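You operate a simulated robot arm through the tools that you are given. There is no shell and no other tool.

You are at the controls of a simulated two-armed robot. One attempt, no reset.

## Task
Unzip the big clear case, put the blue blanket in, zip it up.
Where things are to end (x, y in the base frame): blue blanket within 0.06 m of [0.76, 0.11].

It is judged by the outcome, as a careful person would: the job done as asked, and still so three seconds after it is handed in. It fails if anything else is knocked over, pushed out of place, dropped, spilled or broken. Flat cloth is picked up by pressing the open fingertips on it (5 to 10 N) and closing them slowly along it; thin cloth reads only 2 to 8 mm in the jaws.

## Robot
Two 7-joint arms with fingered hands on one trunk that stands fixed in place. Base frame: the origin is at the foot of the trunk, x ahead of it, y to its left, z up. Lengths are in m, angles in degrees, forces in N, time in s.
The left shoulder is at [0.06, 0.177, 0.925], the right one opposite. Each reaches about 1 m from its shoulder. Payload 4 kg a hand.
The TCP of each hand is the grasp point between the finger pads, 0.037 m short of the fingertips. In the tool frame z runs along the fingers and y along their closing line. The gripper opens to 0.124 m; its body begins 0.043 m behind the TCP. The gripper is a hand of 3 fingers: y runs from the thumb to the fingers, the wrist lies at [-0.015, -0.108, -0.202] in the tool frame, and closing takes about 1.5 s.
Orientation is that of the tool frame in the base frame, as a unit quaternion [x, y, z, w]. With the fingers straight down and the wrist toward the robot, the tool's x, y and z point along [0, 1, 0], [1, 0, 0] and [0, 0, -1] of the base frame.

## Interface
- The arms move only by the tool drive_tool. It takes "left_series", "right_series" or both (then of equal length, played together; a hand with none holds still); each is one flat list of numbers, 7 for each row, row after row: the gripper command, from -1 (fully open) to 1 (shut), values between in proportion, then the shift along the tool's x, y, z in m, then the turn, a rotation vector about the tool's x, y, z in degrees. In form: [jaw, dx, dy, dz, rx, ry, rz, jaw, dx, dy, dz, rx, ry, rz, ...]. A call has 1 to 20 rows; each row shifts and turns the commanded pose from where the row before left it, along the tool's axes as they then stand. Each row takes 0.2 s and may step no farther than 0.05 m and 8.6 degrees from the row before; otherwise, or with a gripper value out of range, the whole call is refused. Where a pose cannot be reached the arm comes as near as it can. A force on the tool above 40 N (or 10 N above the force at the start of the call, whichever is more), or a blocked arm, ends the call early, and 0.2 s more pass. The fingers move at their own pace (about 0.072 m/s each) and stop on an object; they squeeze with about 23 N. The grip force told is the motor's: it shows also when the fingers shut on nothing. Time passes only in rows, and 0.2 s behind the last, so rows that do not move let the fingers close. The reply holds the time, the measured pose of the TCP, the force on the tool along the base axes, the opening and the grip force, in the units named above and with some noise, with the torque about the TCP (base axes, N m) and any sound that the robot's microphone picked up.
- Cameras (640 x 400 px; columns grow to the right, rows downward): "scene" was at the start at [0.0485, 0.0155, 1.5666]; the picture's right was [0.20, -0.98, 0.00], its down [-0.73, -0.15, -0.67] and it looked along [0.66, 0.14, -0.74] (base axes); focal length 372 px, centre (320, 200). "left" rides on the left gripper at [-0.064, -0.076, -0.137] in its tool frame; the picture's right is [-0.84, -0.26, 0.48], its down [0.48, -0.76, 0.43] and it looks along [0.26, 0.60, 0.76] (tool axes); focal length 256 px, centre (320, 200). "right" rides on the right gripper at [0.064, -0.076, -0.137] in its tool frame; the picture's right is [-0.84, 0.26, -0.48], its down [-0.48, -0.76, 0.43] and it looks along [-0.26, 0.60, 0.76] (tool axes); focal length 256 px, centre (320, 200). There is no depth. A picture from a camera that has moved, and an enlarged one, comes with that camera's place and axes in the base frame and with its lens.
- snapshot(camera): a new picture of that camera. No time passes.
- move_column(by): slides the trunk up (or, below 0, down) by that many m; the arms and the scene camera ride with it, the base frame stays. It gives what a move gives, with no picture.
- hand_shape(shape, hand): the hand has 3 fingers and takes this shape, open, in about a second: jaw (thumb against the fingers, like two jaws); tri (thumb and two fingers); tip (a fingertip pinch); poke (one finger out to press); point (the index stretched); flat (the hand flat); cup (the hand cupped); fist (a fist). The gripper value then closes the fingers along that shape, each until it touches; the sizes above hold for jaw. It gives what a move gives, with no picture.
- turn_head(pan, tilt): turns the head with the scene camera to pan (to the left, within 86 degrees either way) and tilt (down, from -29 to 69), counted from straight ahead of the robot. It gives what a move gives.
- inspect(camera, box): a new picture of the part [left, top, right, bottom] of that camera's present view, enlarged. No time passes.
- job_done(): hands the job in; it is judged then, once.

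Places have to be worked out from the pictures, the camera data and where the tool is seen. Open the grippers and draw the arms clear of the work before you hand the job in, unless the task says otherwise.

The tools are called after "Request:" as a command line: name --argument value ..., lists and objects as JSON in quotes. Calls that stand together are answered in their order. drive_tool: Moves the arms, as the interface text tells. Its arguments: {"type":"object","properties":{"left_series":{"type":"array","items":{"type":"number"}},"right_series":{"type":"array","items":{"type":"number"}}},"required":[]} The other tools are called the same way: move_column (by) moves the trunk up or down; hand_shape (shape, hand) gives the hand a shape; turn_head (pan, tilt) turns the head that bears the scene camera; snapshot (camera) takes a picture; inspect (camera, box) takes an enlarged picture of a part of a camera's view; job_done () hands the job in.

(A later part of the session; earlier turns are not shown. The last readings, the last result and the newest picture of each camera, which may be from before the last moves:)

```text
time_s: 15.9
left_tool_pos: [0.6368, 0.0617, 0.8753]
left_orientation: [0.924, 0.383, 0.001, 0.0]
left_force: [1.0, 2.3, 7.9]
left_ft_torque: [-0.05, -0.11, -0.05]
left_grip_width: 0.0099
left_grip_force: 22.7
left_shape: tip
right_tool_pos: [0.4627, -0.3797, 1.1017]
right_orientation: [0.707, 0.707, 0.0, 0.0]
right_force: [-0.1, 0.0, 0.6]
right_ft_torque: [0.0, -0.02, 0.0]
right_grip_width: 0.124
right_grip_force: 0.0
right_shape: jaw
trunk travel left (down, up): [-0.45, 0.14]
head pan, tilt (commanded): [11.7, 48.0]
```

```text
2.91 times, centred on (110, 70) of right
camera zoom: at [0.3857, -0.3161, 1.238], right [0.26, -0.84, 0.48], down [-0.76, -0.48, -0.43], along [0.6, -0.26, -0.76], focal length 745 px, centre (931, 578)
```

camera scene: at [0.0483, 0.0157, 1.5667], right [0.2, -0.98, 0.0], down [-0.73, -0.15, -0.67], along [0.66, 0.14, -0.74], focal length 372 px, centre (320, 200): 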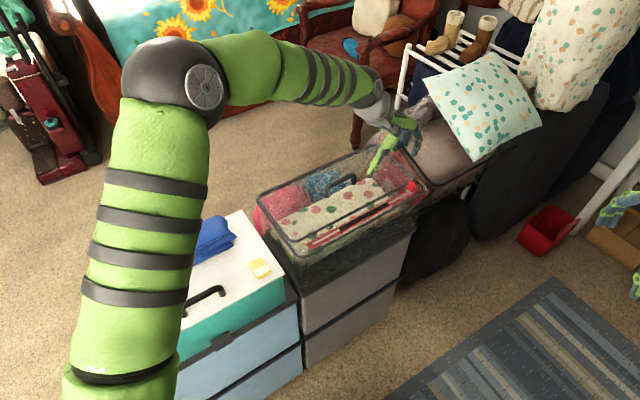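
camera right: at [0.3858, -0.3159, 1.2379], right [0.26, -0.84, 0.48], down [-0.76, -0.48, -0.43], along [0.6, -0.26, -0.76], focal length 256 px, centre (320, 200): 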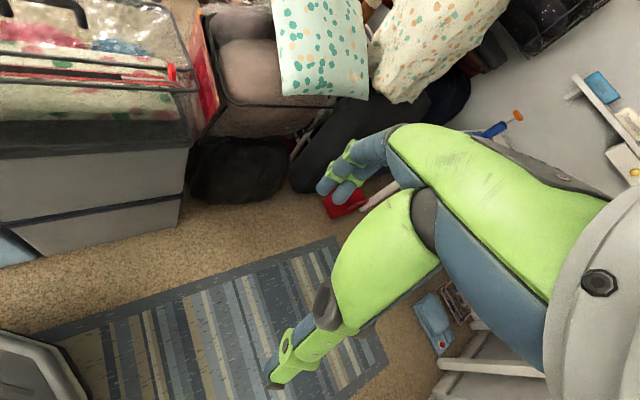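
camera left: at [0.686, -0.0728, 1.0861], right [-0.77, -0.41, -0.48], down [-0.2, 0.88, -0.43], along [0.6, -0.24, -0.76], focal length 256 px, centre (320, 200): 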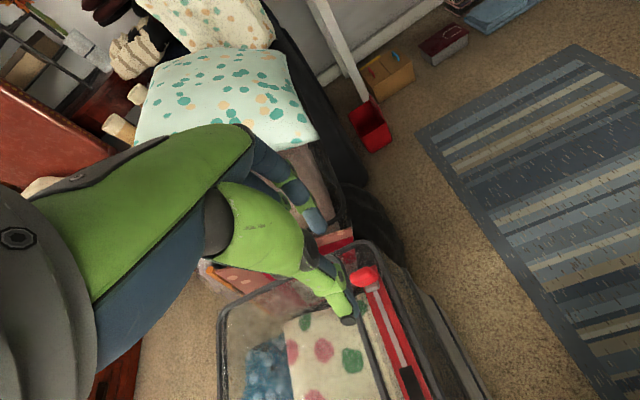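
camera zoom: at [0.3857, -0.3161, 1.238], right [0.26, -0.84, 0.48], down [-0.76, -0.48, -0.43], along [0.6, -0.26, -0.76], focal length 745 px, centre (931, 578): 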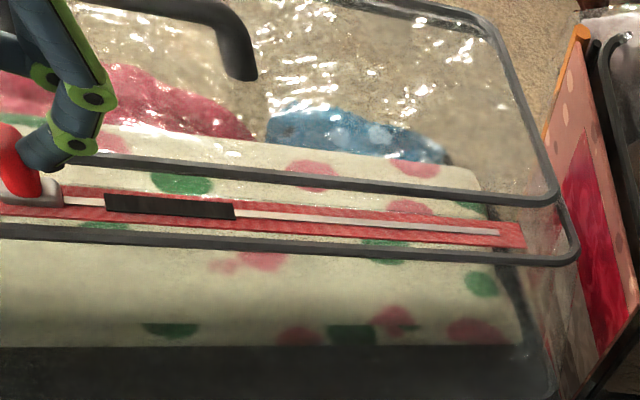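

The slider is about two thirds along; there is an upward push of 8 N on the tool, so I lift by 2 mm while I pull the rest in smaller steps.

Request:
drive_tool --left_series '[1, 0.0002, -0.012, -0.001, 0, 0, 0, 1, 0.0002, -0.015, -0.001, 0, 0, 0, 1, 0, -0.015, 0, 0, 0, 0, 1, 0, -0.015, 0, 0, 0, 0, 1, 0, 0, 0, 0, 0, 0]'

Request:
inspect --camera "scene" --box '[250, 130, 440, 280]'

Request:
snapshot --camera "left"

```text
time_s: 17.1
left_tool_pos: [0.5967, 0.1014, 0.8754]
left_orientation: [0.924, 0.383, 0.0, -0.001]
left_force: [2.8, 1.5, -3.5]
left_ft_torque: [0.03, -0.14, -0.02]
left_grip_width: 0.0094
left_grip_force: 23.3
left_shape: tip
right_tool_pos: [0.4635, -0.3786, 1.1023]
right_orientation: [0.707, 0.707, 0.001, 0.0]
right_force: [-1.3, -0.9, -0.6]
right_ft_torque: [0.01, 0.0, -0.01]
right_grip_width: 0.1237
right_grip_force: 0.1
right_shape: jaw
trunk travel left (down, up): [-0.45, 0.14]
head pan, tilt (commanded): [11.7, 48.0]
```

```text
2.67 times, centred on (345, 205) of scene
camera zoom: at [0.0489, 0.0157, 1.5666], right [0.2, -0.98, 0.0], down [-0.73, -0.15, -0.67], along [0.65, 0.14, -0.74], focal length 992 px, centre (253, 187)
```

zoom: 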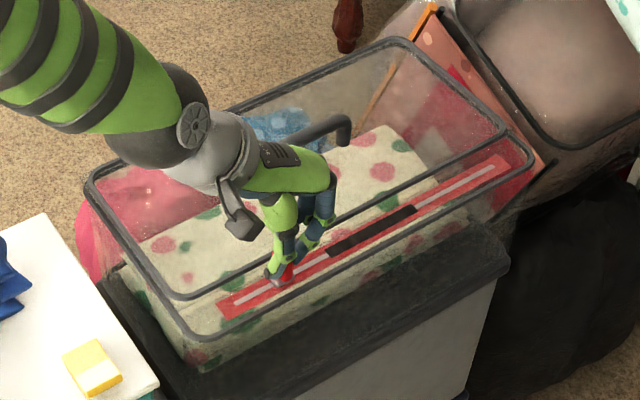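

```text
taken
camera left: at [0.4993, 0.1105, 1.0106], right [-0.77, -0.41, -0.48], down [-0.2, 0.88, -0.43], along [0.6, -0.24, -0.76], focal length 256 px, centre (320, 200)
```

left: 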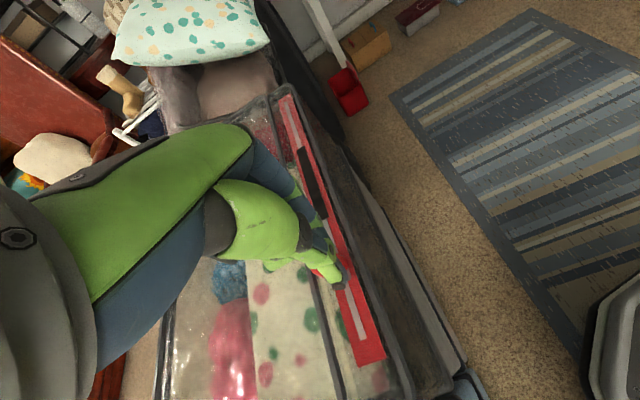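

About 4–5 cm of track remain. I continue slowly to the end stop.

Request:
drive_tool --left_series '[1, 0, -0.012, 0, 0, 0, 0, 1, 0, -0.012, 0, 0, 0, 0, 1, 0, -0.012, 0, 0, 0, 0, 1, 0, 0, 0, 0, 0, 0]'

Request:
inspect --camera "scene" --box '[250, 130, 440, 280]'

Request:
inspect --camera "left" --box '[260, 200, 460, 380]'

```text
time_s: 18.1
left_tool_pos: [0.5714, 0.1267, 0.8745]
left_orientation: [0.924, 0.383, 0.0, -0.001]
left_force: [2.7, 2.6, -6.9]
left_ft_torque: [0.02, -0.1, -0.04]
left_grip_width: 0.0092
left_grip_force: 22.3
left_shape: tip
right_tool_pos: [0.463, -0.3784, 1.101]
right_orientation: [0.707, 0.708, -0.001, -0.001]
right_force: [-0.3, 0.0, 0.8]
right_ft_torque: [-0.02, 0.03, -0.01]
right_grip_width: 0.1236
right_grip_force: 0.1
right_shape: jaw
trunk travel left (down, up): [-0.45, 0.14]
head pan, tilt (commanded): [11.7, 48.0]
```

```text
2.67 times, centred on (345, 205) of scene
camera zoom: at [0.0491, 0.0158, 1.5666], right [0.2, -0.98, 0.0], down [-0.73, -0.15, -0.67], along [0.65, 0.14, -0.74], focal length 992 px, centre (253, 187)
```

zoom: 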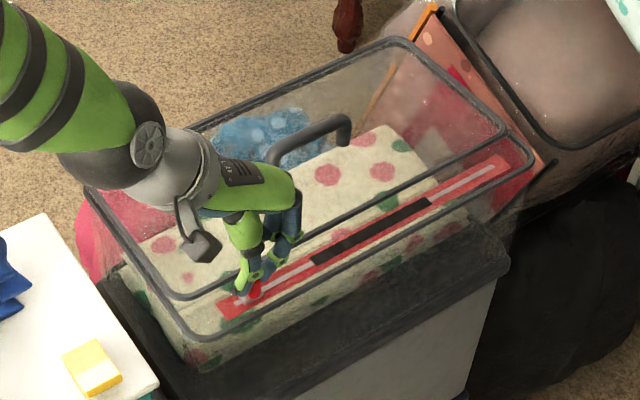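

```text
2.22 times, centred on (360, 290) of left
camera zoom: at [0.4739, 0.1358, 1.0109], right [-0.77, -0.41, -0.48], down [-0.2, 0.88, -0.43], along [0.6, -0.24, -0.76], focal length 569 px, centre (231, 0)
```

zoom: 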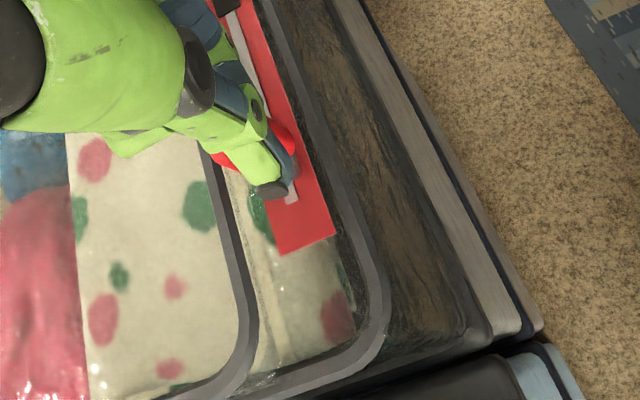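

The slider is about a centimetre from the track's end. I ease the hand down 1.5 mm and pull the last bit until the stop is felt.

Request:
drive_tool --left_series '[1, 0, -0.006, 0.0015, 0, 0, 0, 1, 0, -0.006, 0, 0, 0, 0, 1, 0, -0.004, 0, 0, 0, 0, 1, 0, 0, 0, 0, 0, 0]'

Request:
inspect --camera "left" --box '[260, 200, 460, 380]'

Request:
inspect --camera "scene" --box '[250, 130, 440, 280]'

```text
time_s: 19.1
left_tool_pos: [0.5612, 0.1378, 0.874]
left_orientation: [0.924, 0.383, 0.0, 0.0]
left_force: [1.7, 0.0, 3.4]
left_ft_torque: [-0.01, -0.08, -0.05]
left_grip_width: 0.009
left_grip_force: 22.5
left_shape: tip
right_tool_pos: [0.4612, -0.3799, 1.1012]
right_orientation: [0.707, 0.707, 0.0, 0.0]
right_force: [-0.5, 1.0, 0.4]
right_ft_torque: [0.0, 0.0, -0.02]
right_grip_width: 0.1239
right_grip_force: 0.1
right_shape: jaw
trunk travel left (down, up): [-0.45, 0.14]
head pan, tilt (commanded): [11.7, 48.0]
```

```text
2.22 times, centred on (360, 290) of left
camera zoom: at [0.4632, 0.1466, 1.0101], right [-0.77, -0.41, -0.48], down [-0.2, 0.88, -0.43], along [0.6, -0.24, -0.76], focal length 569 px, centre (231, 0)
```

zoom: 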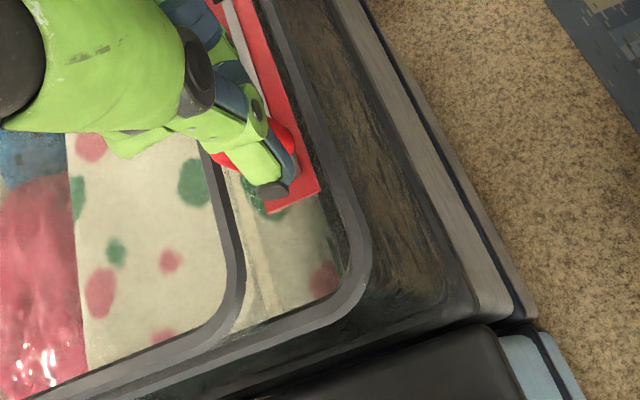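

```text
2.67 times, centred on (345, 205) of scene
camera zoom: at [0.0484, 0.0155, 1.5667], right [0.2, -0.98, 0.0], down [-0.73, -0.15, -0.67], along [0.66, 0.14, -0.74], focal length 992 px, centre (253, 187)
```

zoom: 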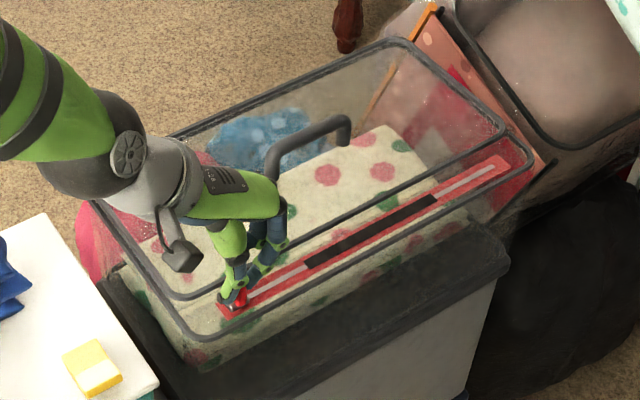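

The slider covers the track's end now but no stop has been felt yet; I pull a few millimetres more.

Request:
drive_tool --left_series '[1, 0, -0.004, 0, 0, 0, 0, 1, 0, -0.004, 0, 0, 0, 0, 1, 0, -0.004, 0, 0, 0, 0, 1, 0, 0, 0, 0, 0, 0]'

Request:
inspect --camera "left" --box '[260, 200, 460, 380]'

```text
time_s: 20.1
left_tool_pos: [0.5532, 0.1449, 0.876]
left_orientation: [0.924, 0.382, 0.001, 0.0]
left_force: [15.9, -12.5, 3.9]
left_ft_torque: [-0.51, -0.62, -0.02]
left_grip_width: 0.0078
left_grip_force: 23.3
left_shape: tip
right_tool_pos: [0.4618, -0.3801, 1.1001]
right_orientation: [0.707, 0.708, 0.001, 0.0]
right_force: [-0.9, 0.2, -0.3]
right_ft_torque: [-0.03, -0.02, -0.02]
right_grip_width: 0.124
right_grip_force: 0.0
right_shape: jaw
trunk travel left (down, up): [-0.45, 0.14]
head pan, tilt (commanded): [11.7, 48.0]
```

```text
2.22 times, centred on (360, 290) of left
camera zoom: at [0.4554, 0.1536, 1.0102], right [-0.77, -0.41, -0.48], down [-0.19, 0.88, -0.44], along [0.6, -0.24, -0.76], focal length 569 px, centre (231, 0)
```

zoom: 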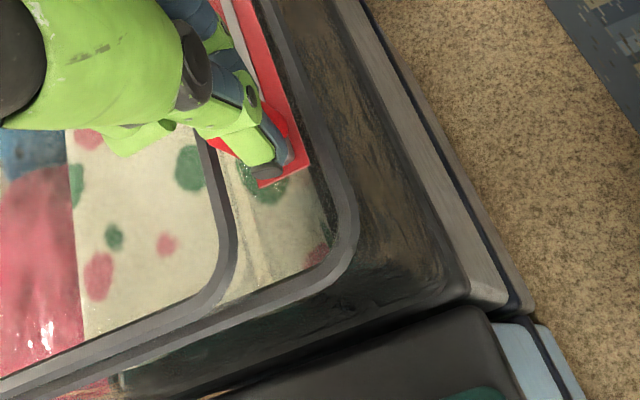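

The end stop is felt (about 20 N along the zip), so the case is unzipped. I relax, part the tips slightly and lift the left hand straight up.

Request:
drive_tool --left_series '[1, 0, 0.004, 0, 0, 0, 0, 0.4, 0, 0.002, 0, 0, 0, 0, 0.2, 0, 0, 0, 0, 0, 0, 0.2, 0, 0, 0, 0, 0, 0, 0.2, 0, 0, -0.02, 0, 0, 0, 0.2, 0, 0, -0.03, 0, 0, 0, 0.2, 0, 0, -0.04, 0, 0, 0, 0.2, 0, 0, -0.04, 0, 0, 0]'

Request:
snapshot --camera "scene"

Request:
snapshot --camera "left"

```text
time_s: 21.9
left_tool_pos: [0.5558, 0.1426, 1.0063]
left_orientation: [0.924, 0.383, 0.0, 0.0]
left_force: [0.0, -0.5, 1.0]
left_ft_torque: [-0.01, -0.01, 0.0]
left_grip_width: 0.0484
left_grip_force: 0.0
left_shape: tip
right_tool_pos: [0.4616, -0.3807, 1.1015]
right_orientation: [0.707, 0.707, 0.0, -0.001]
right_force: [0.4, -0.5, 0.4]
right_ft_torque: [0.02, -0.02, -0.01]
right_grip_width: 0.1236
right_grip_force: 0.1
right_shape: jaw
trunk travel left (down, up): [-0.45, 0.14]
head pan, tilt (commanded): [11.7, 48.0]
```

```text
taken
camera scene: at [0.048, 0.0153, 1.5666], right [0.2, -0.98, 0.0], down [-0.73, -0.15, -0.67], along [0.66, 0.14, -0.74], focal length 372 px, centre (320, 200)
```

scene: 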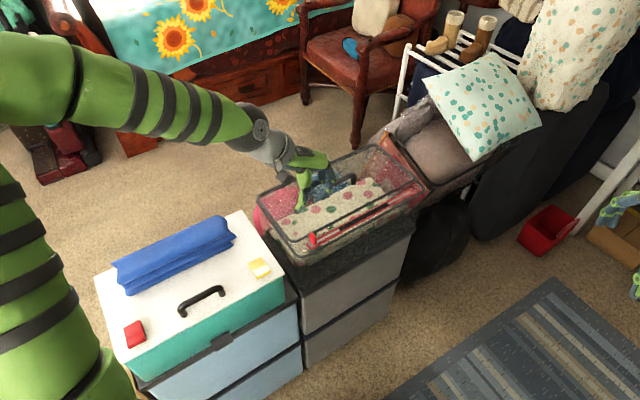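

```text
taken
camera left: at [0.4572, 0.1517, 1.1414], right [-0.77, -0.41, -0.48], down [-0.2, 0.88, -0.43], along [0.6, -0.24, -0.76], focal length 256 px, centre (320, 200)
```

left: 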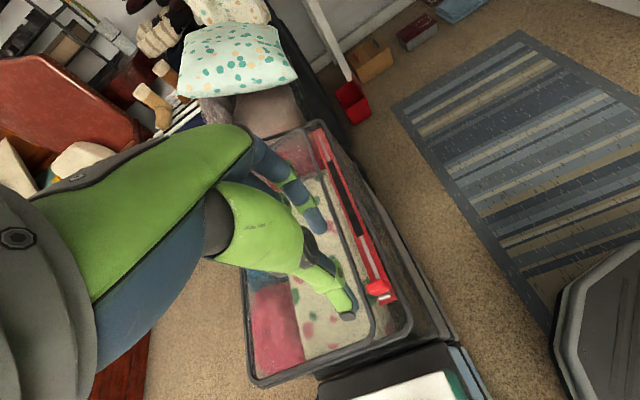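

The pull now rests at the left end. I withdraw the left hand toward the blanket side, turning it to +45° for the later grasp, and turn the right hand to +45° for the lid handle.

Request:
drive_tool --left_series '[0, 0.0142, -0.0347, -0.0093, 0, 0, 0, 0, 0.0142, -0.0347, -0.0093, 0, 0, 0, -0.5, 0.0142, -0.0347, -0.0093, 0, 0, 0, -1, 0.0142, -0.0347, -0.0093, 0, 0, 0, -1, 0.0142, -0.0347, -0.0093, 0, 0, 0, -1, 0.0142, -0.0347, -0.0093, 0, 0, 0, -1, 0.0142, -0.0347, -0.0093, 0, 0, 0, -1, 0.0142, -0.0347, -0.0093, 0, 0, 0, -1, 0, 0, 0, 0, 0, -7.5, -1, 0, 0, 0, 0, 0, -7.5, -1, 0, 0, 0, 0, 0, -7.5, -1, 0, 0, 0, 0, 0, -7.5, -1, 0, 0, 0, 0, 0, -7.5, -1, 0, 0, 0, 0, 0, -7.5, -1, 0, 0, 0, 0, 0, -7.5, -1, 0, 0, 0, 0, 0, -7.5, -1, 0, 0, 0, 0, 0, -7.5, -1, 0, 0, 0, 0, 0, -7.5, -1, 0, 0, 0, 0, 0, -7.5, -1, 0, 0, 0, 0, 0, -7.5]' --right_series '[-1, 0, 0, 0, 0, 0, -7.5, -1, 0, 0, 0, 0, 0, -7.5, -1, 0, 0, 0, 0, 0, -7.5, -1, 0, 0, 0, 0, 0, -7.5, -1, 0, 0, 0, 0, 0, -7.5, -1, 0, 0, 0, 0, 0, -7.5, -1, 0, 0, 0, 0, 0, 0, -1, 0, 0, 0, 0, 0, 0, -1, 0, 0, 0, 0, 0, 0, -1, 0, 0, 0, 0, 0, 0, -1, 0, 0, 0, 0, 0, 0, -1, 0, 0, 0, 0, 0, 0, -1, 0, 0, 0, 0, 0, 0, -1, 0, 0, 0, 0, 0, 0, -1, 0, 0, 0, 0, 0, 0, -1, 0, 0, 0, 0, 0, 0, -1, 0, 0, 0, 0, 0, 0, -1, 0, 0, 0, 0, 0, 0, -1, 0, 0, 0, 0, 0, 0, -1, 0, 0, 0, 0, 0, 0]'

Request:
snapshot --camera "scene"

Request:
snapshot --camera "left"

Request:
snapshot --camera "right"

```text
time_s: 26.1
left_tool_pos: [0.4405, 0.4182, 1.0791]
left_orientation: [0.382, 0.924, 0.0, 0.001]
left_force: [0.1, 0.3, -0.1]
left_ft_torque: [0.0, 0.02, -0.03]
left_grip_width: 0.1239
left_grip_force: 0.0
left_shape: tip
right_tool_pos: [0.463, -0.3829, 1.1002]
right_orientation: [0.383, 0.924, 0.0, 0.0]
right_force: [-0.1, -0.2, -0.2]
right_ft_torque: [-0.02, 0.02, -0.04]
right_grip_width: 0.1238
right_grip_force: 0.0
right_shape: jaw
trunk travel left (down, up): [-0.45, 0.14]
head pan, tilt (commanded): [11.7, 48.0]
```

```text
taken
camera scene: at [0.0488, 0.0149, 1.5666], right [0.2, -0.98, 0.0], down [-0.73, -0.15, -0.67], along [0.66, 0.14, -0.74], focal length 372 px, centre (320, 200)
```

scene: 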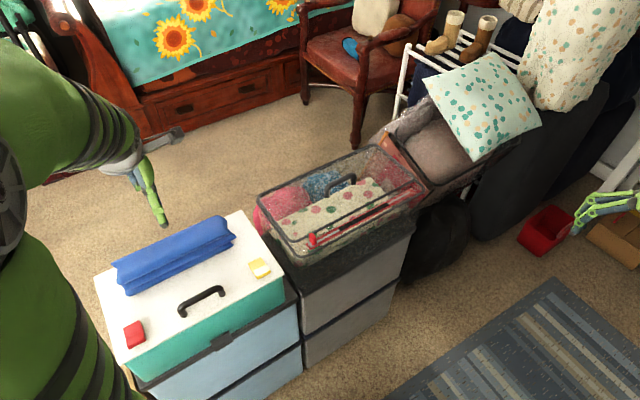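

```text
taken
camera left: at [0.4328, 0.319, 1.214], right [0.41, -0.77, -0.48], down [-0.88, -0.2, -0.43], along [0.24, 0.6, -0.76], focal length 256 px, centre (320, 200)
```

left: 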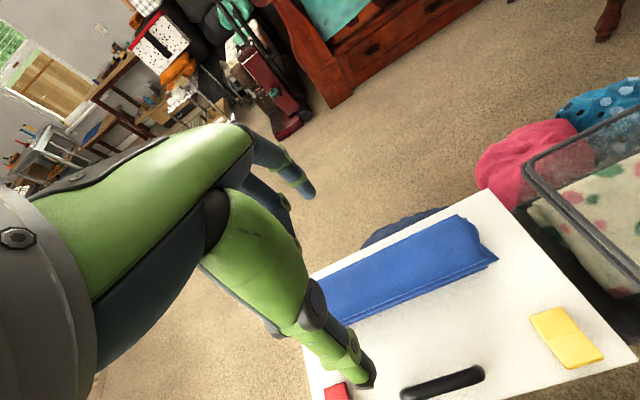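

```text
taken
camera right: at [0.3643, -0.3906, 1.2365], right [0.77, -0.41, 0.48], down [-0.2, -0.88, -0.43], along [0.6, 0.24, -0.76], focal length 256 px, centre (320, 200)
```

right: 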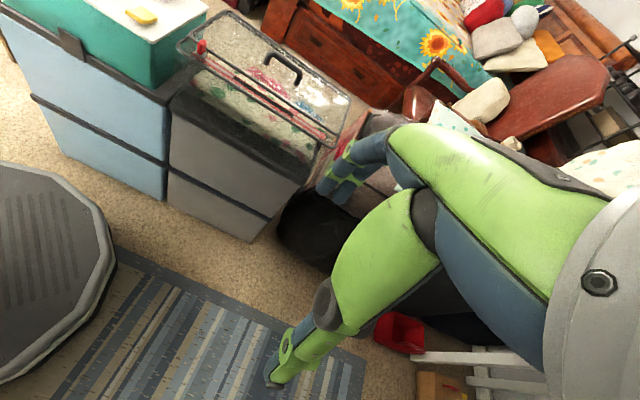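

Both hands are turned. I bring the right hand over the front of the case at a safe height to look at the lid handle.

Request:
drive_tool --right_series '[-1, 0.0153, 0.0431, 0.005, 0, 0, 0, -1, 0.0153, 0.0431, 0.005, 0, 0, 0, -1, 0.0153, 0.0431, 0.005, 0, 0, 0, -1, 0.0153, 0.0431, 0.005, 0, 0, 0, -1, 0.0153, 0.0431, 0.005, 0, 0, 0, -1, 0.0153, 0.0431, 0.005, 0, 0, 0, -1, 0.0153, 0.0431, 0.005, 0, 0, 0, -1, 0.0153, 0.0431, 0.005, 0, 0, 0, -1, 0.0153, 0.0431, 0.005, 0, 0, 0, -1, 0.0153, 0.0431, 0.005, 0, 0, 0, -1, 0, 0, 0, 0, 0, 0]'

Request:
snapshot --camera "scene"

Request:
snapshot --camera "right"

```text
time_s: 28.5
left_tool_pos: [0.4401, 0.4171, 1.0794]
left_orientation: [0.383, 0.924, 0.0, -0.001]
left_force: [-0.1, -0.4, 0.6]
left_ft_torque: [0.02, -0.03, 0.01]
left_grip_width: 0.1237
left_grip_force: 0.0
left_shape: tip
right_tool_pos: [0.6582, 0.0318, 1.0524]
right_orientation: [0.383, 0.924, 0.0, 0.0]
right_force: [0.2, -0.5, 0.7]
right_ft_torque: [0.01, 0.04, 0.02]
right_grip_width: 0.1239
right_grip_force: 0.0
right_shape: jaw
trunk travel left (down, up): [-0.45, 0.14]
head pan, tilt (commanded): [11.7, 48.0]
```

```text
taken
camera scene: at [0.0483, 0.0152, 1.5667], right [0.2, -0.98, 0.0], down [-0.73, -0.15, -0.67], along [0.66, 0.14, -0.74], focal length 372 px, centre (320, 200)
```

scene: 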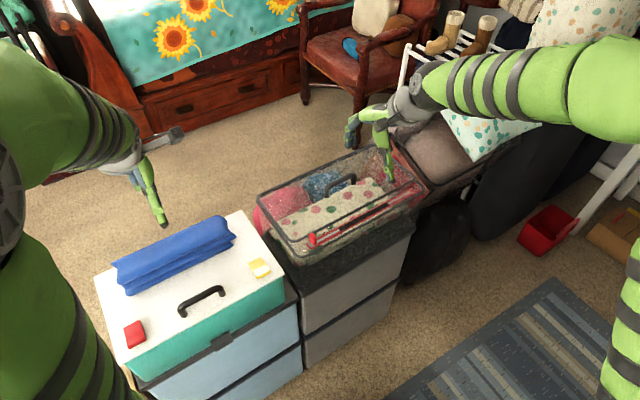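

```text
taken
camera right: at [0.56, 0.0225, 1.1883], right [0.77, -0.41, 0.48], down [-0.2, -0.88, -0.43], along [0.6, 0.24, -0.76], focal length 256 px, centre (320, 200)
```

right: 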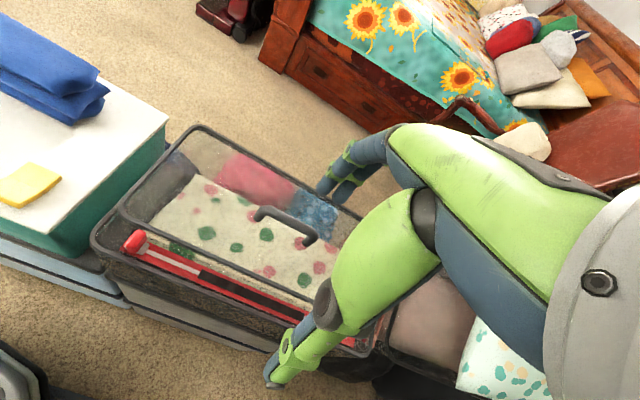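

I enlarge the lid handle in both views to place it exactly.

Request:
inspect --camera "right" --box '[220, 170, 360, 280]'

Request:
inspect --camera "scene" --box '[300, 150, 400, 220]'

Request:
inspect --camera "right" --box '[80, 110, 360, 300]'

```text
3.64 times, centred on (290, 225) of right
camera zoom: at [0.56, 0.0225, 1.1883], right [0.77, -0.41, 0.48], down [-0.2, -0.88, -0.43], along [0.6, 0.24, -0.76], focal length 931 px, centre (429, 109)
```

zoom: 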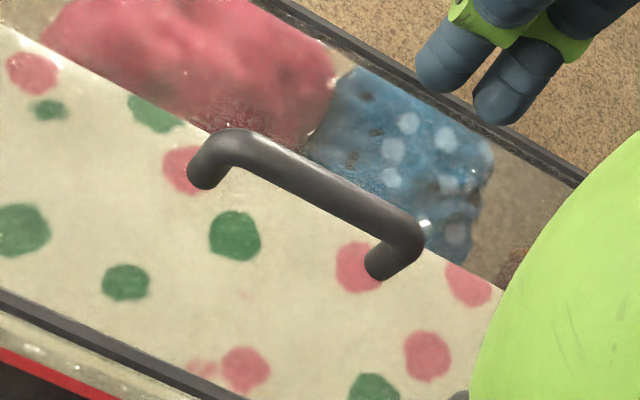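

```text
5.71 times, centred on (350, 185) of scene
camera zoom: at [0.0483, 0.0152, 1.5667], right [0.2, -0.98, 0.0], down [-0.73, -0.15, -0.67], along [0.66, 0.14, -0.74], focal length 2126 px, centre (149, 286)
```

zoom: 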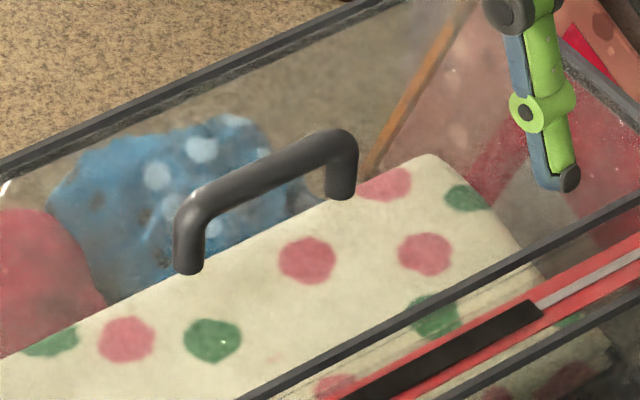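

```text
2.11 times, centred on (220, 205) of right
camera zoom: at [0.56, 0.0225, 1.1883], right [0.77, -0.41, 0.48], down [-0.2, -0.88, -0.43], along [0.6, 0.24, -0.76], focal length 539 px, centre (530, 190)
```

zoom: 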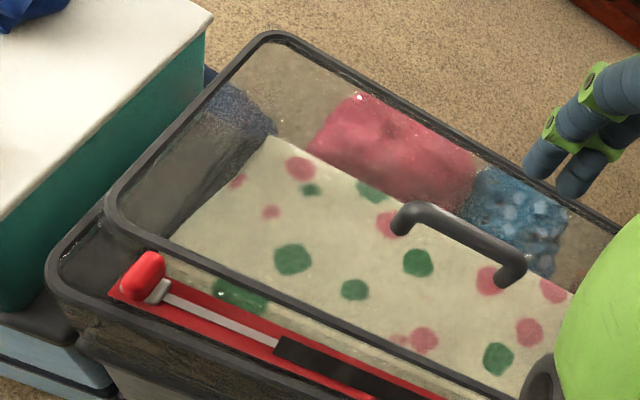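

The bar's middle is at about (0.746,0.103,0.876), about 4.4 cm above the lid at z 0.833. I move the right hand over it, stopping 7 cm above.

Request:
drive_tool --right_series '[-1, -0.003, 0.0281, 0.0255, 0, 0, 0, -1, -0.003, 0.0281, 0.0255, 0, 0, 0, -1, -0.003, 0.0281, 0.0255, 0, 0, 0, -1, -0.003, 0.0281, 0.0255, 0, 0, 0, -1, 0, 0, 0, 0, 0, 0]'

Request:
inspect --camera "scene" --box '[280, 80, 440, 220]'

Request:
inspect --camera "right" --box '[180, 140, 420, 380]'

Request:
snapshot --camera "left"

```text
time_s: 29.7
left_tool_pos: [0.4398, 0.4179, 1.0785]
left_orientation: [0.383, 0.924, 0.0, 0.0]
left_force: [0.1, 0.4, 0.4]
left_ft_torque: [-0.02, 0.03, 0.0]
left_grip_width: 0.1241
left_grip_force: 0.2
left_shape: tip
right_tool_pos: [0.7463, 0.1009, 0.9474]
right_orientation: [0.383, 0.924, 0.0, 0.0]
right_force: [0.2, 0.7, -0.6]
right_ft_torque: [-0.01, 0.01, 0.02]
right_grip_width: 0.1238
right_grip_force: 0.1
right_shape: jaw
trunk travel left (down, up): [-0.45, 0.14]
head pan, tilt (commanded): [11.7, 48.0]
```

```text
2.86 times, centred on (360, 150) of scene
camera zoom: at [0.0483, 0.0154, 1.5667], right [0.2, -0.98, 0.0], down [-0.73, -0.15, -0.67], along [0.66, 0.14, -0.74], focal length 1063 px, centre (206, 343)
```

zoom: 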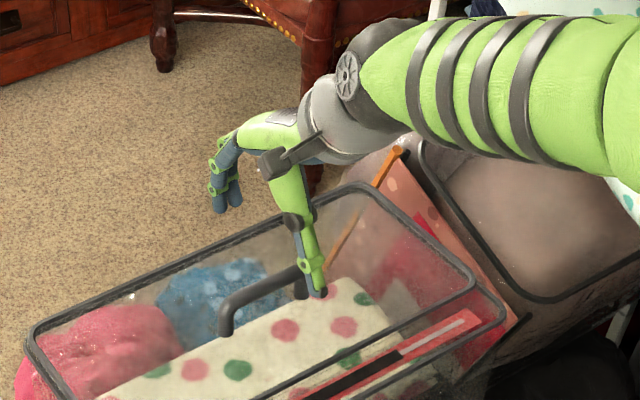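

```text
1.67 times, centred on (300, 260) of right
camera zoom: at [0.6478, 0.0927, 1.0836], right [0.77, -0.41, 0.48], down [-0.2, -0.88, -0.43], along [0.6, 0.24, -0.76], focal length 427 px, centre (353, 100)
```

zoom: 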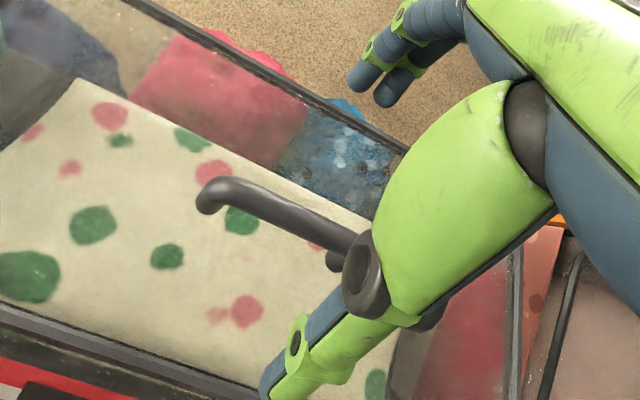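

```text
taken
camera left: at [0.4322, 0.3195, 1.2143], right [0.41, -0.77, -0.48], down [-0.88, -0.2, -0.43], along [0.24, 0.6, -0.76], focal length 256 px, centre (320, 200)
```

left: 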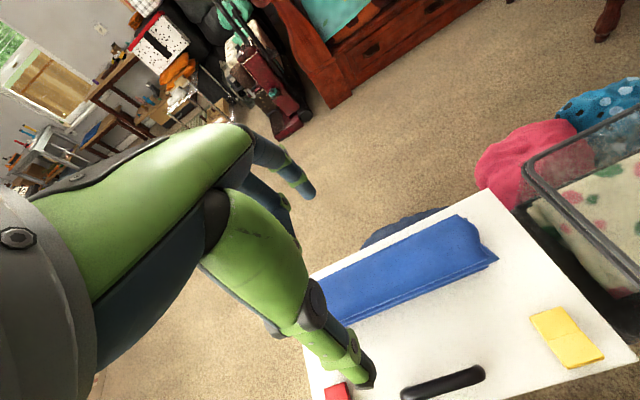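

The fingers straddle the bar well. I lower the right hand onto the handle and close on it.

Request:
drive_tool --right_series '[-1, 0, 0.0015, 0.018, 0, 0, 0, -1, 0, 0, 0.018, 0, 0, 0, -1, 0, 0, 0.016, 0, 0, 0, -1, 0, 0, 0.012, 0, 0, 0, -1, 0, 0, 0, 0, 0, 0]'

Request:
inspect --camera "scene" --box '[280, 80, 440, 220]'

Request:
inspect --camera "right" --box '[180, 140, 420, 380]'

```text
time_s: 30.9
left_tool_pos: [0.4414, 0.4173, 1.0793]
left_orientation: [0.383, 0.924, 0.0, 0.0]
left_force: [-0.5, 0.1, 0.4]
left_ft_torque: [0.0, 0.01, 0.03]
left_grip_width: 0.1235
left_grip_force: 0.1
left_shape: tip
right_tool_pos: [0.7495, 0.1041, 0.8858]
right_orientation: [0.383, 0.924, 0.0, 0.0]
right_force: [-0.4, -0.4, 0.3]
right_ft_torque: [-0.01, -0.03, 0.0]
right_grip_width: 0.1237
right_grip_force: 0.2
right_shape: jaw
trunk travel left (down, up): [-0.45, 0.14]
head pan, tilt (commanded): [11.7, 48.0]
```

```text
2.86 times, centred on (360, 150) of scene
camera zoom: at [0.0485, 0.0156, 1.5666], right [0.2, -0.98, 0.0], down [-0.73, -0.15, -0.67], along [0.66, 0.14, -0.74], focal length 1063 px, centre (206, 343)
```

zoom: 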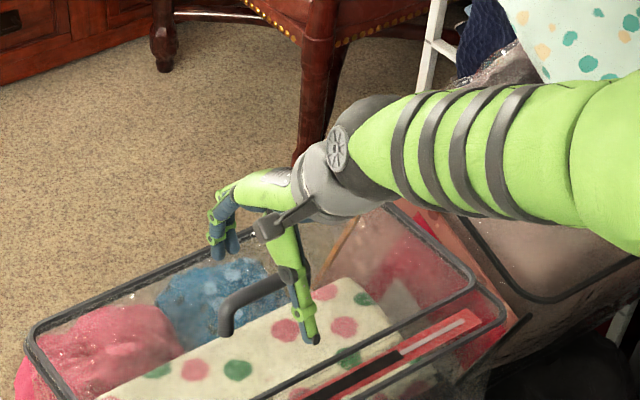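

```text
1.67 times, centred on (300, 260) of right
camera zoom: at [0.6501, 0.0945, 1.021], right [0.77, -0.41, 0.48], down [-0.2, -0.88, -0.43], along [0.6, 0.24, -0.76], focal length 427 px, centre (353, 100)
```

zoom: 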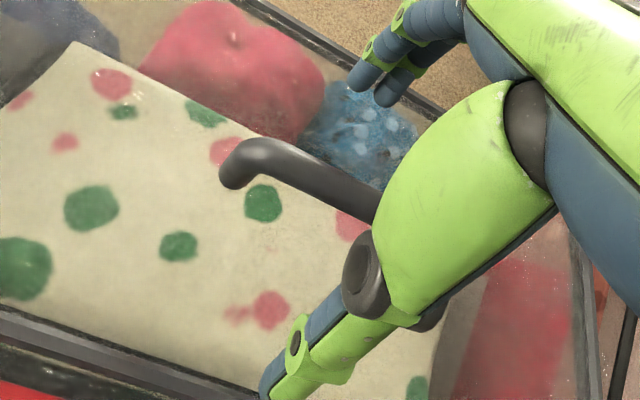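

The hand is at handle height with no contact forces. I close the right hand slowly on the bar.

Request:
drive_tool --right_series '[-0.3, 0, 0, 0, 0, 0, 0, 0.3, 0, 0, 0, 0, 0, 0, 0.7, 0, 0, 0, 0, 0, 0, 1, 0, 0, 0, 0, 0, 0, 1, 0, 0, 0, 0, 0, 0, 1, 0, 0, 0, 0, 0, 0, 1, 0, 0, 0, 0, 0, 0]'

Request:
inspect --camera "scene" --box '[280, 80, 440, 220]'

Request:
inspect --camera "right" --box '[180, 140, 420, 380]'

```text
time_s: 32.5
left_tool_pos: [0.4402, 0.4194, 1.0791]
left_orientation: [0.383, 0.924, 0.0, -0.001]
left_force: [1.8, -0.7, 0.2]
left_ft_torque: [0.0, -0.01, -0.01]
left_grip_width: 0.124
left_grip_force: 0.1
left_shape: tip
right_tool_pos: [0.7475, 0.1031, 0.8851]
right_orientation: [0.383, 0.924, -0.001, 0.0]
right_force: [0.6, 0.1, 0.0]
right_ft_torque: [0.01, -0.02, -0.04]
right_grip_width: 0.0128
right_grip_force: 23.3
right_shape: jaw
trunk travel left (down, up): [-0.45, 0.14]
head pan, tilt (commanded): [11.7, 48.0]
```

```text
2.86 times, centred on (360, 150) of scene
camera zoom: at [0.0485, 0.0155, 1.5666], right [0.2, -0.98, 0.0], down [-0.73, -0.15, -0.67], along [0.66, 0.14, -0.74], focal length 1063 px, centre (206, 343)
```

zoom: 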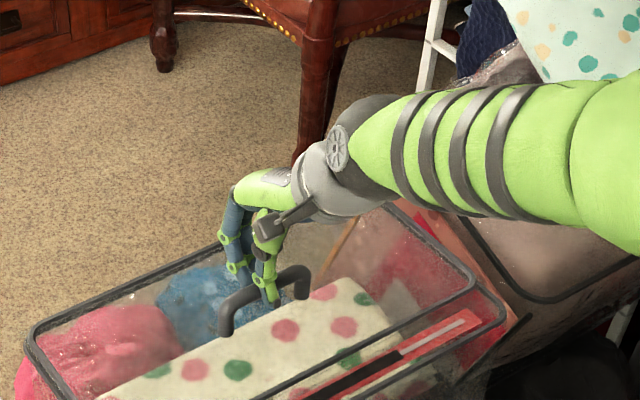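

```text
1.67 times, centred on (300, 260) of right
camera zoom: at [0.65, 0.0946, 1.0213], right [0.77, -0.41, 0.48], down [-0.2, -0.88, -0.43], along [0.6, 0.24, -0.76], focal length 427 px, centre (353, 100)
```

zoom: 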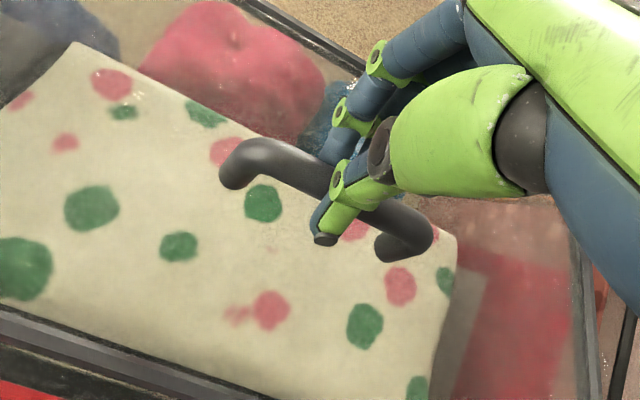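

The bar is held (12.8 mm, 23 N). I lift the lid about its back edge, following an arc for the first 30° and checking forces.

Request:
drive_tool --right_series '[1, 0, 0.0043, -0.0082, 0, 0, 0, 1, 0, 0.0043, -0.0082, 0, 0, 0, 1, 0, 0.0057, -0.0073, 0, 0, 0, 1, 0, 0.0057, -0.0073, 0, 0, 0, 1, 0, 0.0069, -0.0063, 0, 0, 0, 1, 0, 0.0069, -0.0063, 0, 0, 0, 1, 0, 0, 0, 0, 0, 0]'

Request:
snapshot --camera "scene"

Request:
snapshot --camera "right"

Request:
snapshot --camera "left"

```text
time_s: 34.1
left_tool_pos: [0.4374, 0.4172, 1.0798]
left_orientation: [0.383, 0.924, 0.001, 0.0]
left_force: [0.8, 0.1, 0.3]
left_ft_torque: [-0.05, -0.01, 0.01]
left_grip_width: 0.1235
left_grip_force: 0.1
left_shape: tip
right_tool_pos: [0.7726, 0.1259, 0.9307]
right_orientation: [0.383, 0.924, 0.001, 0.002]
right_force: [-12.3, -8.6, 15.1]
right_ft_torque: [-0.36, 0.48, 0.0]
right_grip_width: 0.0117
right_grip_force: 22.7
right_shape: jaw
trunk travel left (down, up): [-0.45, 0.14]
head pan, tilt (commanded): [11.7, 48.0]
```

```text
taken
camera scene: at [0.0461, 0.0145, 1.5668], right [0.2, -0.98, 0.0], down [-0.73, -0.15, -0.67], along [0.66, 0.14, -0.74], focal length 372 px, centre (320, 200)
```

scene: 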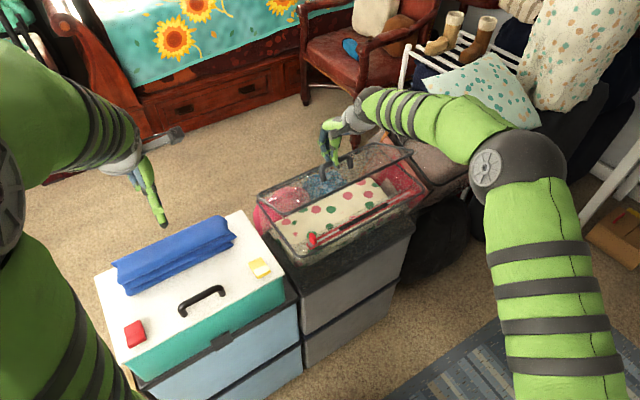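

```text
taken
camera right: at [0.6735, 0.1179, 1.0669], right [0.77, -0.41, 0.48], down [-0.19, -0.88, -0.44], along [0.61, 0.24, -0.76], focal length 256 px, centre (320, 200)
```

right: 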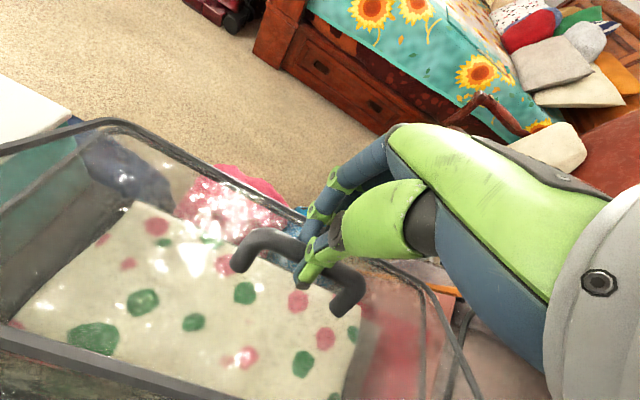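

```text
taken
camera left: at [0.4306, 0.3188, 1.2152], right [0.41, -0.77, -0.48], down [-0.88, -0.2, -0.44], along [0.24, 0.6, -0.76], focal length 256 px, centre (320, 200)
```

left: 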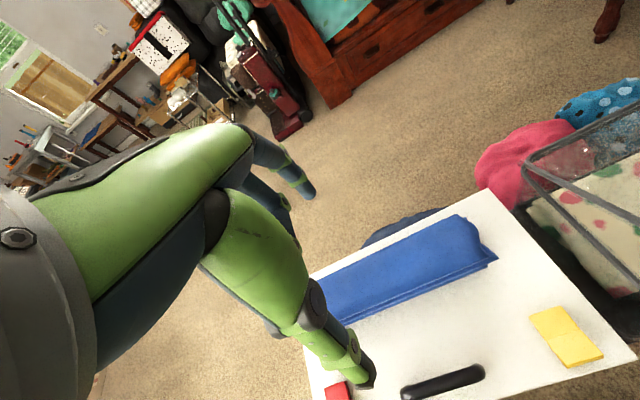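

The lid rises; the force on the tool points outward along the arc's radius, so the true hinge is a bit farther back or lower than I assumed. I look at the lid's edges more closely.

Request:
inspect --camera "scene" --box '[240, 70, 440, 270]'

Request:
inspect --camera "right" --box '[0, 100, 480, 400]'

Request:
inspect --camera "left" --box '[460, 60, 640, 300]'

```text
2.00 times, centred on (340, 170) of scene
camera zoom: at [0.0461, 0.0145, 1.5668], right [0.2, -0.98, 0.0], down [-0.73, -0.15, -0.67], along [0.66, 0.14, -0.74], focal length 744 px, centre (280, 260)
```

zoom: 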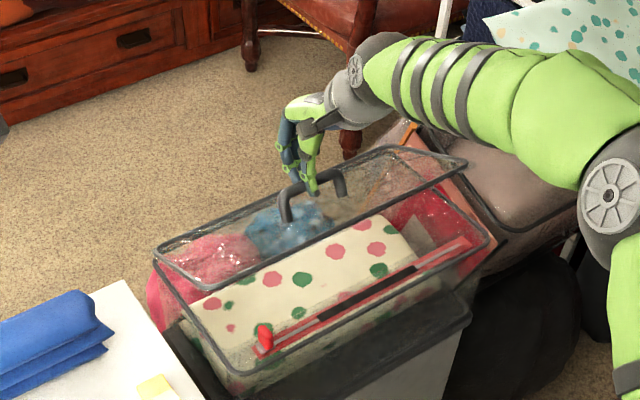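

```text
1.33 times, centred on (240, 250) of right
camera zoom: at [0.6735, 0.1179, 1.0669], right [0.77, -0.41, 0.48], down [-0.19, -0.88, -0.44], along [0.61, 0.24, -0.76], focal length 341 px, centre (427, 133)
```

zoom: 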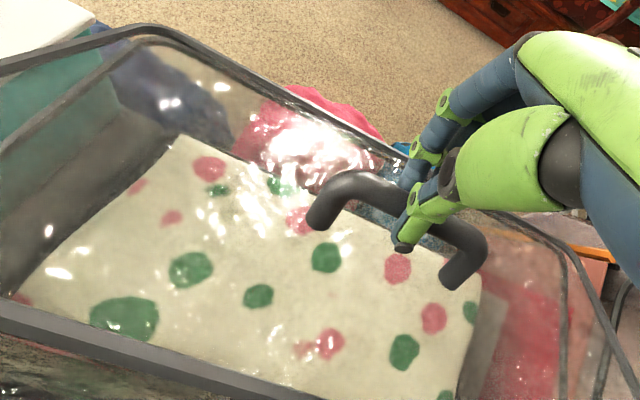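

```text
1.67 times, centred on (550, 180) of left
camera zoom: at [0.4306, 0.3188, 1.2152], right [0.41, -0.77, -0.48], down [-0.88, -0.2, -0.44], along [0.24, 0.6, -0.76], focal length 427 px, centre (-63, 233)
```

zoom: 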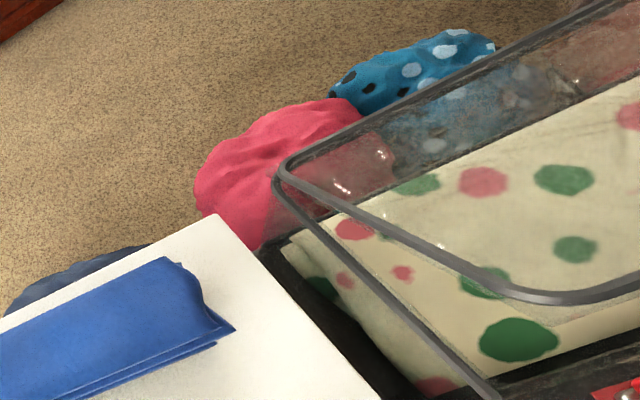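

The inner frame is the lid and hinges at the back edge; the pink and blue things are outside, behind. I lift 3 mm straight up to see how the force answers.

Request:
drive_tool --right_series '[1, 0, -0.001, -0.003, 0, 0, 0, 1, 0, 0, 0, 0, 0, 0]'

```text
time_s: 34.7
left_tool_pos: [0.4393, 0.4169, 1.0773]
left_orientation: [0.384, 0.923, 0.0, 0.0]
left_force: [-1.2, -1.1, -0.1]
left_ft_torque: [0.0, 0.0, -0.02]
left_grip_width: 0.1237
left_grip_force: 0.0
left_shape: tip
right_tool_pos: [0.7716, 0.127, 0.9306]
right_orientation: [0.383, 0.924, 0.0, 0.0]
right_force: [-5.7, -3.9, 3.4]
right_ft_torque: [-0.25, 0.27, -0.03]
right_grip_width: 0.0113
right_grip_force: 23.4
right_shape: jaw
trunk travel left (down, up): [-0.45, 0.14]
head pan, tilt (commanded): [11.7, 48.0]
```

The force fell to a few newtons, which puts the hinge line about 1.7 cm farther back than assumed. I continue with the corrected arc up to about 58°.

Request:
drive_tool --right_series '[1, 0, 0.0059, -0.0057, 0, 0, 0, 1, 0, 0.0059, -0.0057, 0, 0, 0, 1, 0, 0.0074, -0.0044, 0, 0, 0, 1, 0, 0.0074, -0.0044, 0, 0, 0, 1, 0, 0.0079, -0.0034, 0, 0, 0, 1, 0, 0.0079, -0.0034, 0, 0, 0, 1, 0, 0.0083, -0.0022, 0, 0, 0, 1, 0, 0.0083, -0.0022, 0, 0, 0, 1, 0, 0, 0, 0, 0, 0]'

Request:
inspect --camera "scene" --box '[240, 70, 440, 270]'

Request:
snapshot --camera "right"

```text
time_s: 36.7
left_tool_pos: [0.4388, 0.4177, 1.0794]
left_orientation: [0.383, 0.924, 0.0, 0.001]
left_force: [-0.3, -0.6, -0.4]
left_ft_torque: [-0.03, 0.02, -0.02]
left_grip_width: 0.1239
left_grip_force: 0.1
left_shape: tip
right_tool_pos: [0.8142, 0.1683, 0.9639]
right_orientation: [0.382, 0.924, 0.001, 0.0]
right_force: [-0.2, -2.8, 7.7]
right_ft_torque: [-0.2, 0.1, -0.11]
right_grip_width: 0.0099
right_grip_force: 23.1
right_shape: jaw
trunk travel left (down, up): [-0.45, 0.14]
head pan, tilt (commanded): [11.7, 48.0]
```

```text
2.00 times, centred on (340, 170) of scene
camera zoom: at [0.0478, 0.0151, 1.5667], right [0.2, -0.98, 0.0], down [-0.73, -0.15, -0.67], along [0.66, 0.14, -0.74], focal length 744 px, centre (280, 260)
```

zoom: 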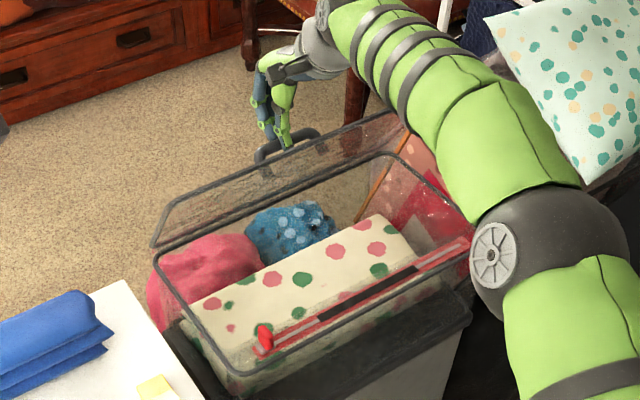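

```text
taken
camera right: at [0.7154, 0.1603, 1.1003], right [0.77, -0.41, 0.48], down [-0.19, -0.88, -0.44], along [0.6, 0.24, -0.76], focal length 256 px, centre (320, 200)
```

right: 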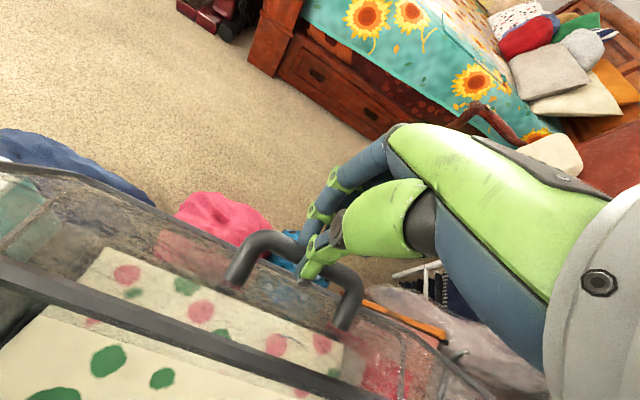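

The lid is now about 55° open and the fit of the hinge is better. I carry on toward the upright position.

Request:
drive_tool --right_series '[1, 0, 0.0094, -0.0028, 0, 0, 0, 1, 0, 0.0095, -0.0023, 0, 0, 0, 1, 0, 0.0092, -0.0003, 0, 0, 0, 1, 0, 0.0091, 0, 0, 0, 0, 1, 0, 0.0091, 0.0008, 0, 0, 0, 1, 0, 0.009, 0.0014, 0, 0, 0, 1, 0, 0, 0, 0, 0, 0]'

Request:
inspect --camera "scene" --box '[240, 70, 440, 270]'

Request:
snapshot --camera "right"

```text
time_s: 38.3
left_tool_pos: [0.4401, 0.4161, 1.0793]
left_orientation: [0.382, 0.924, 0.002, -0.001]
left_force: [1.0, 0.4, -0.2]
left_ft_torque: [-0.03, 0.03, -0.01]
left_grip_width: 0.1237
left_grip_force: 0.1
left_shape: tip
right_tool_pos: [0.8188, 0.1816, 0.9651]
right_orientation: [0.384, 0.923, 0.002, 0.002]
right_force: [17.4, -18.8, 21.6]
right_ft_torque: [-0.59, -0.55, -0.33]
right_grip_width: 0.0105
right_grip_force: 23.2
right_shape: jaw
right hand out of reach, approached as far as the arm can: row 2, 3, 4, 5, 6
trunk travel left (down, up): [-0.45, 0.14]
head pan, tilt (commanded): [11.7, 48.0]
```

```text
2.00 times, centred on (340, 170) of scene
camera zoom: at [0.0483, 0.0131, 1.5669], right [0.2, -0.98, 0.0], down [-0.73, -0.15, -0.67], along [0.66, 0.14, -0.74], focal length 744 px, centre (280, 260)
```

zoom: 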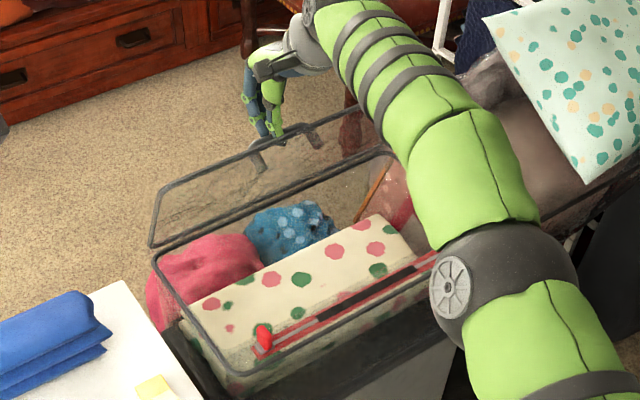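

```text
taken
camera right: at [0.7192, 0.1729, 1.1014], right [0.77, -0.41, 0.49], down [-0.2, -0.88, -0.44], along [0.61, 0.24, -0.76], focal length 256 px, centre (320, 200)
```

right: 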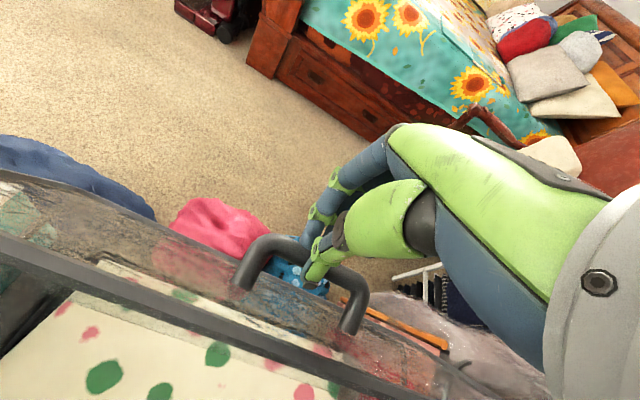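

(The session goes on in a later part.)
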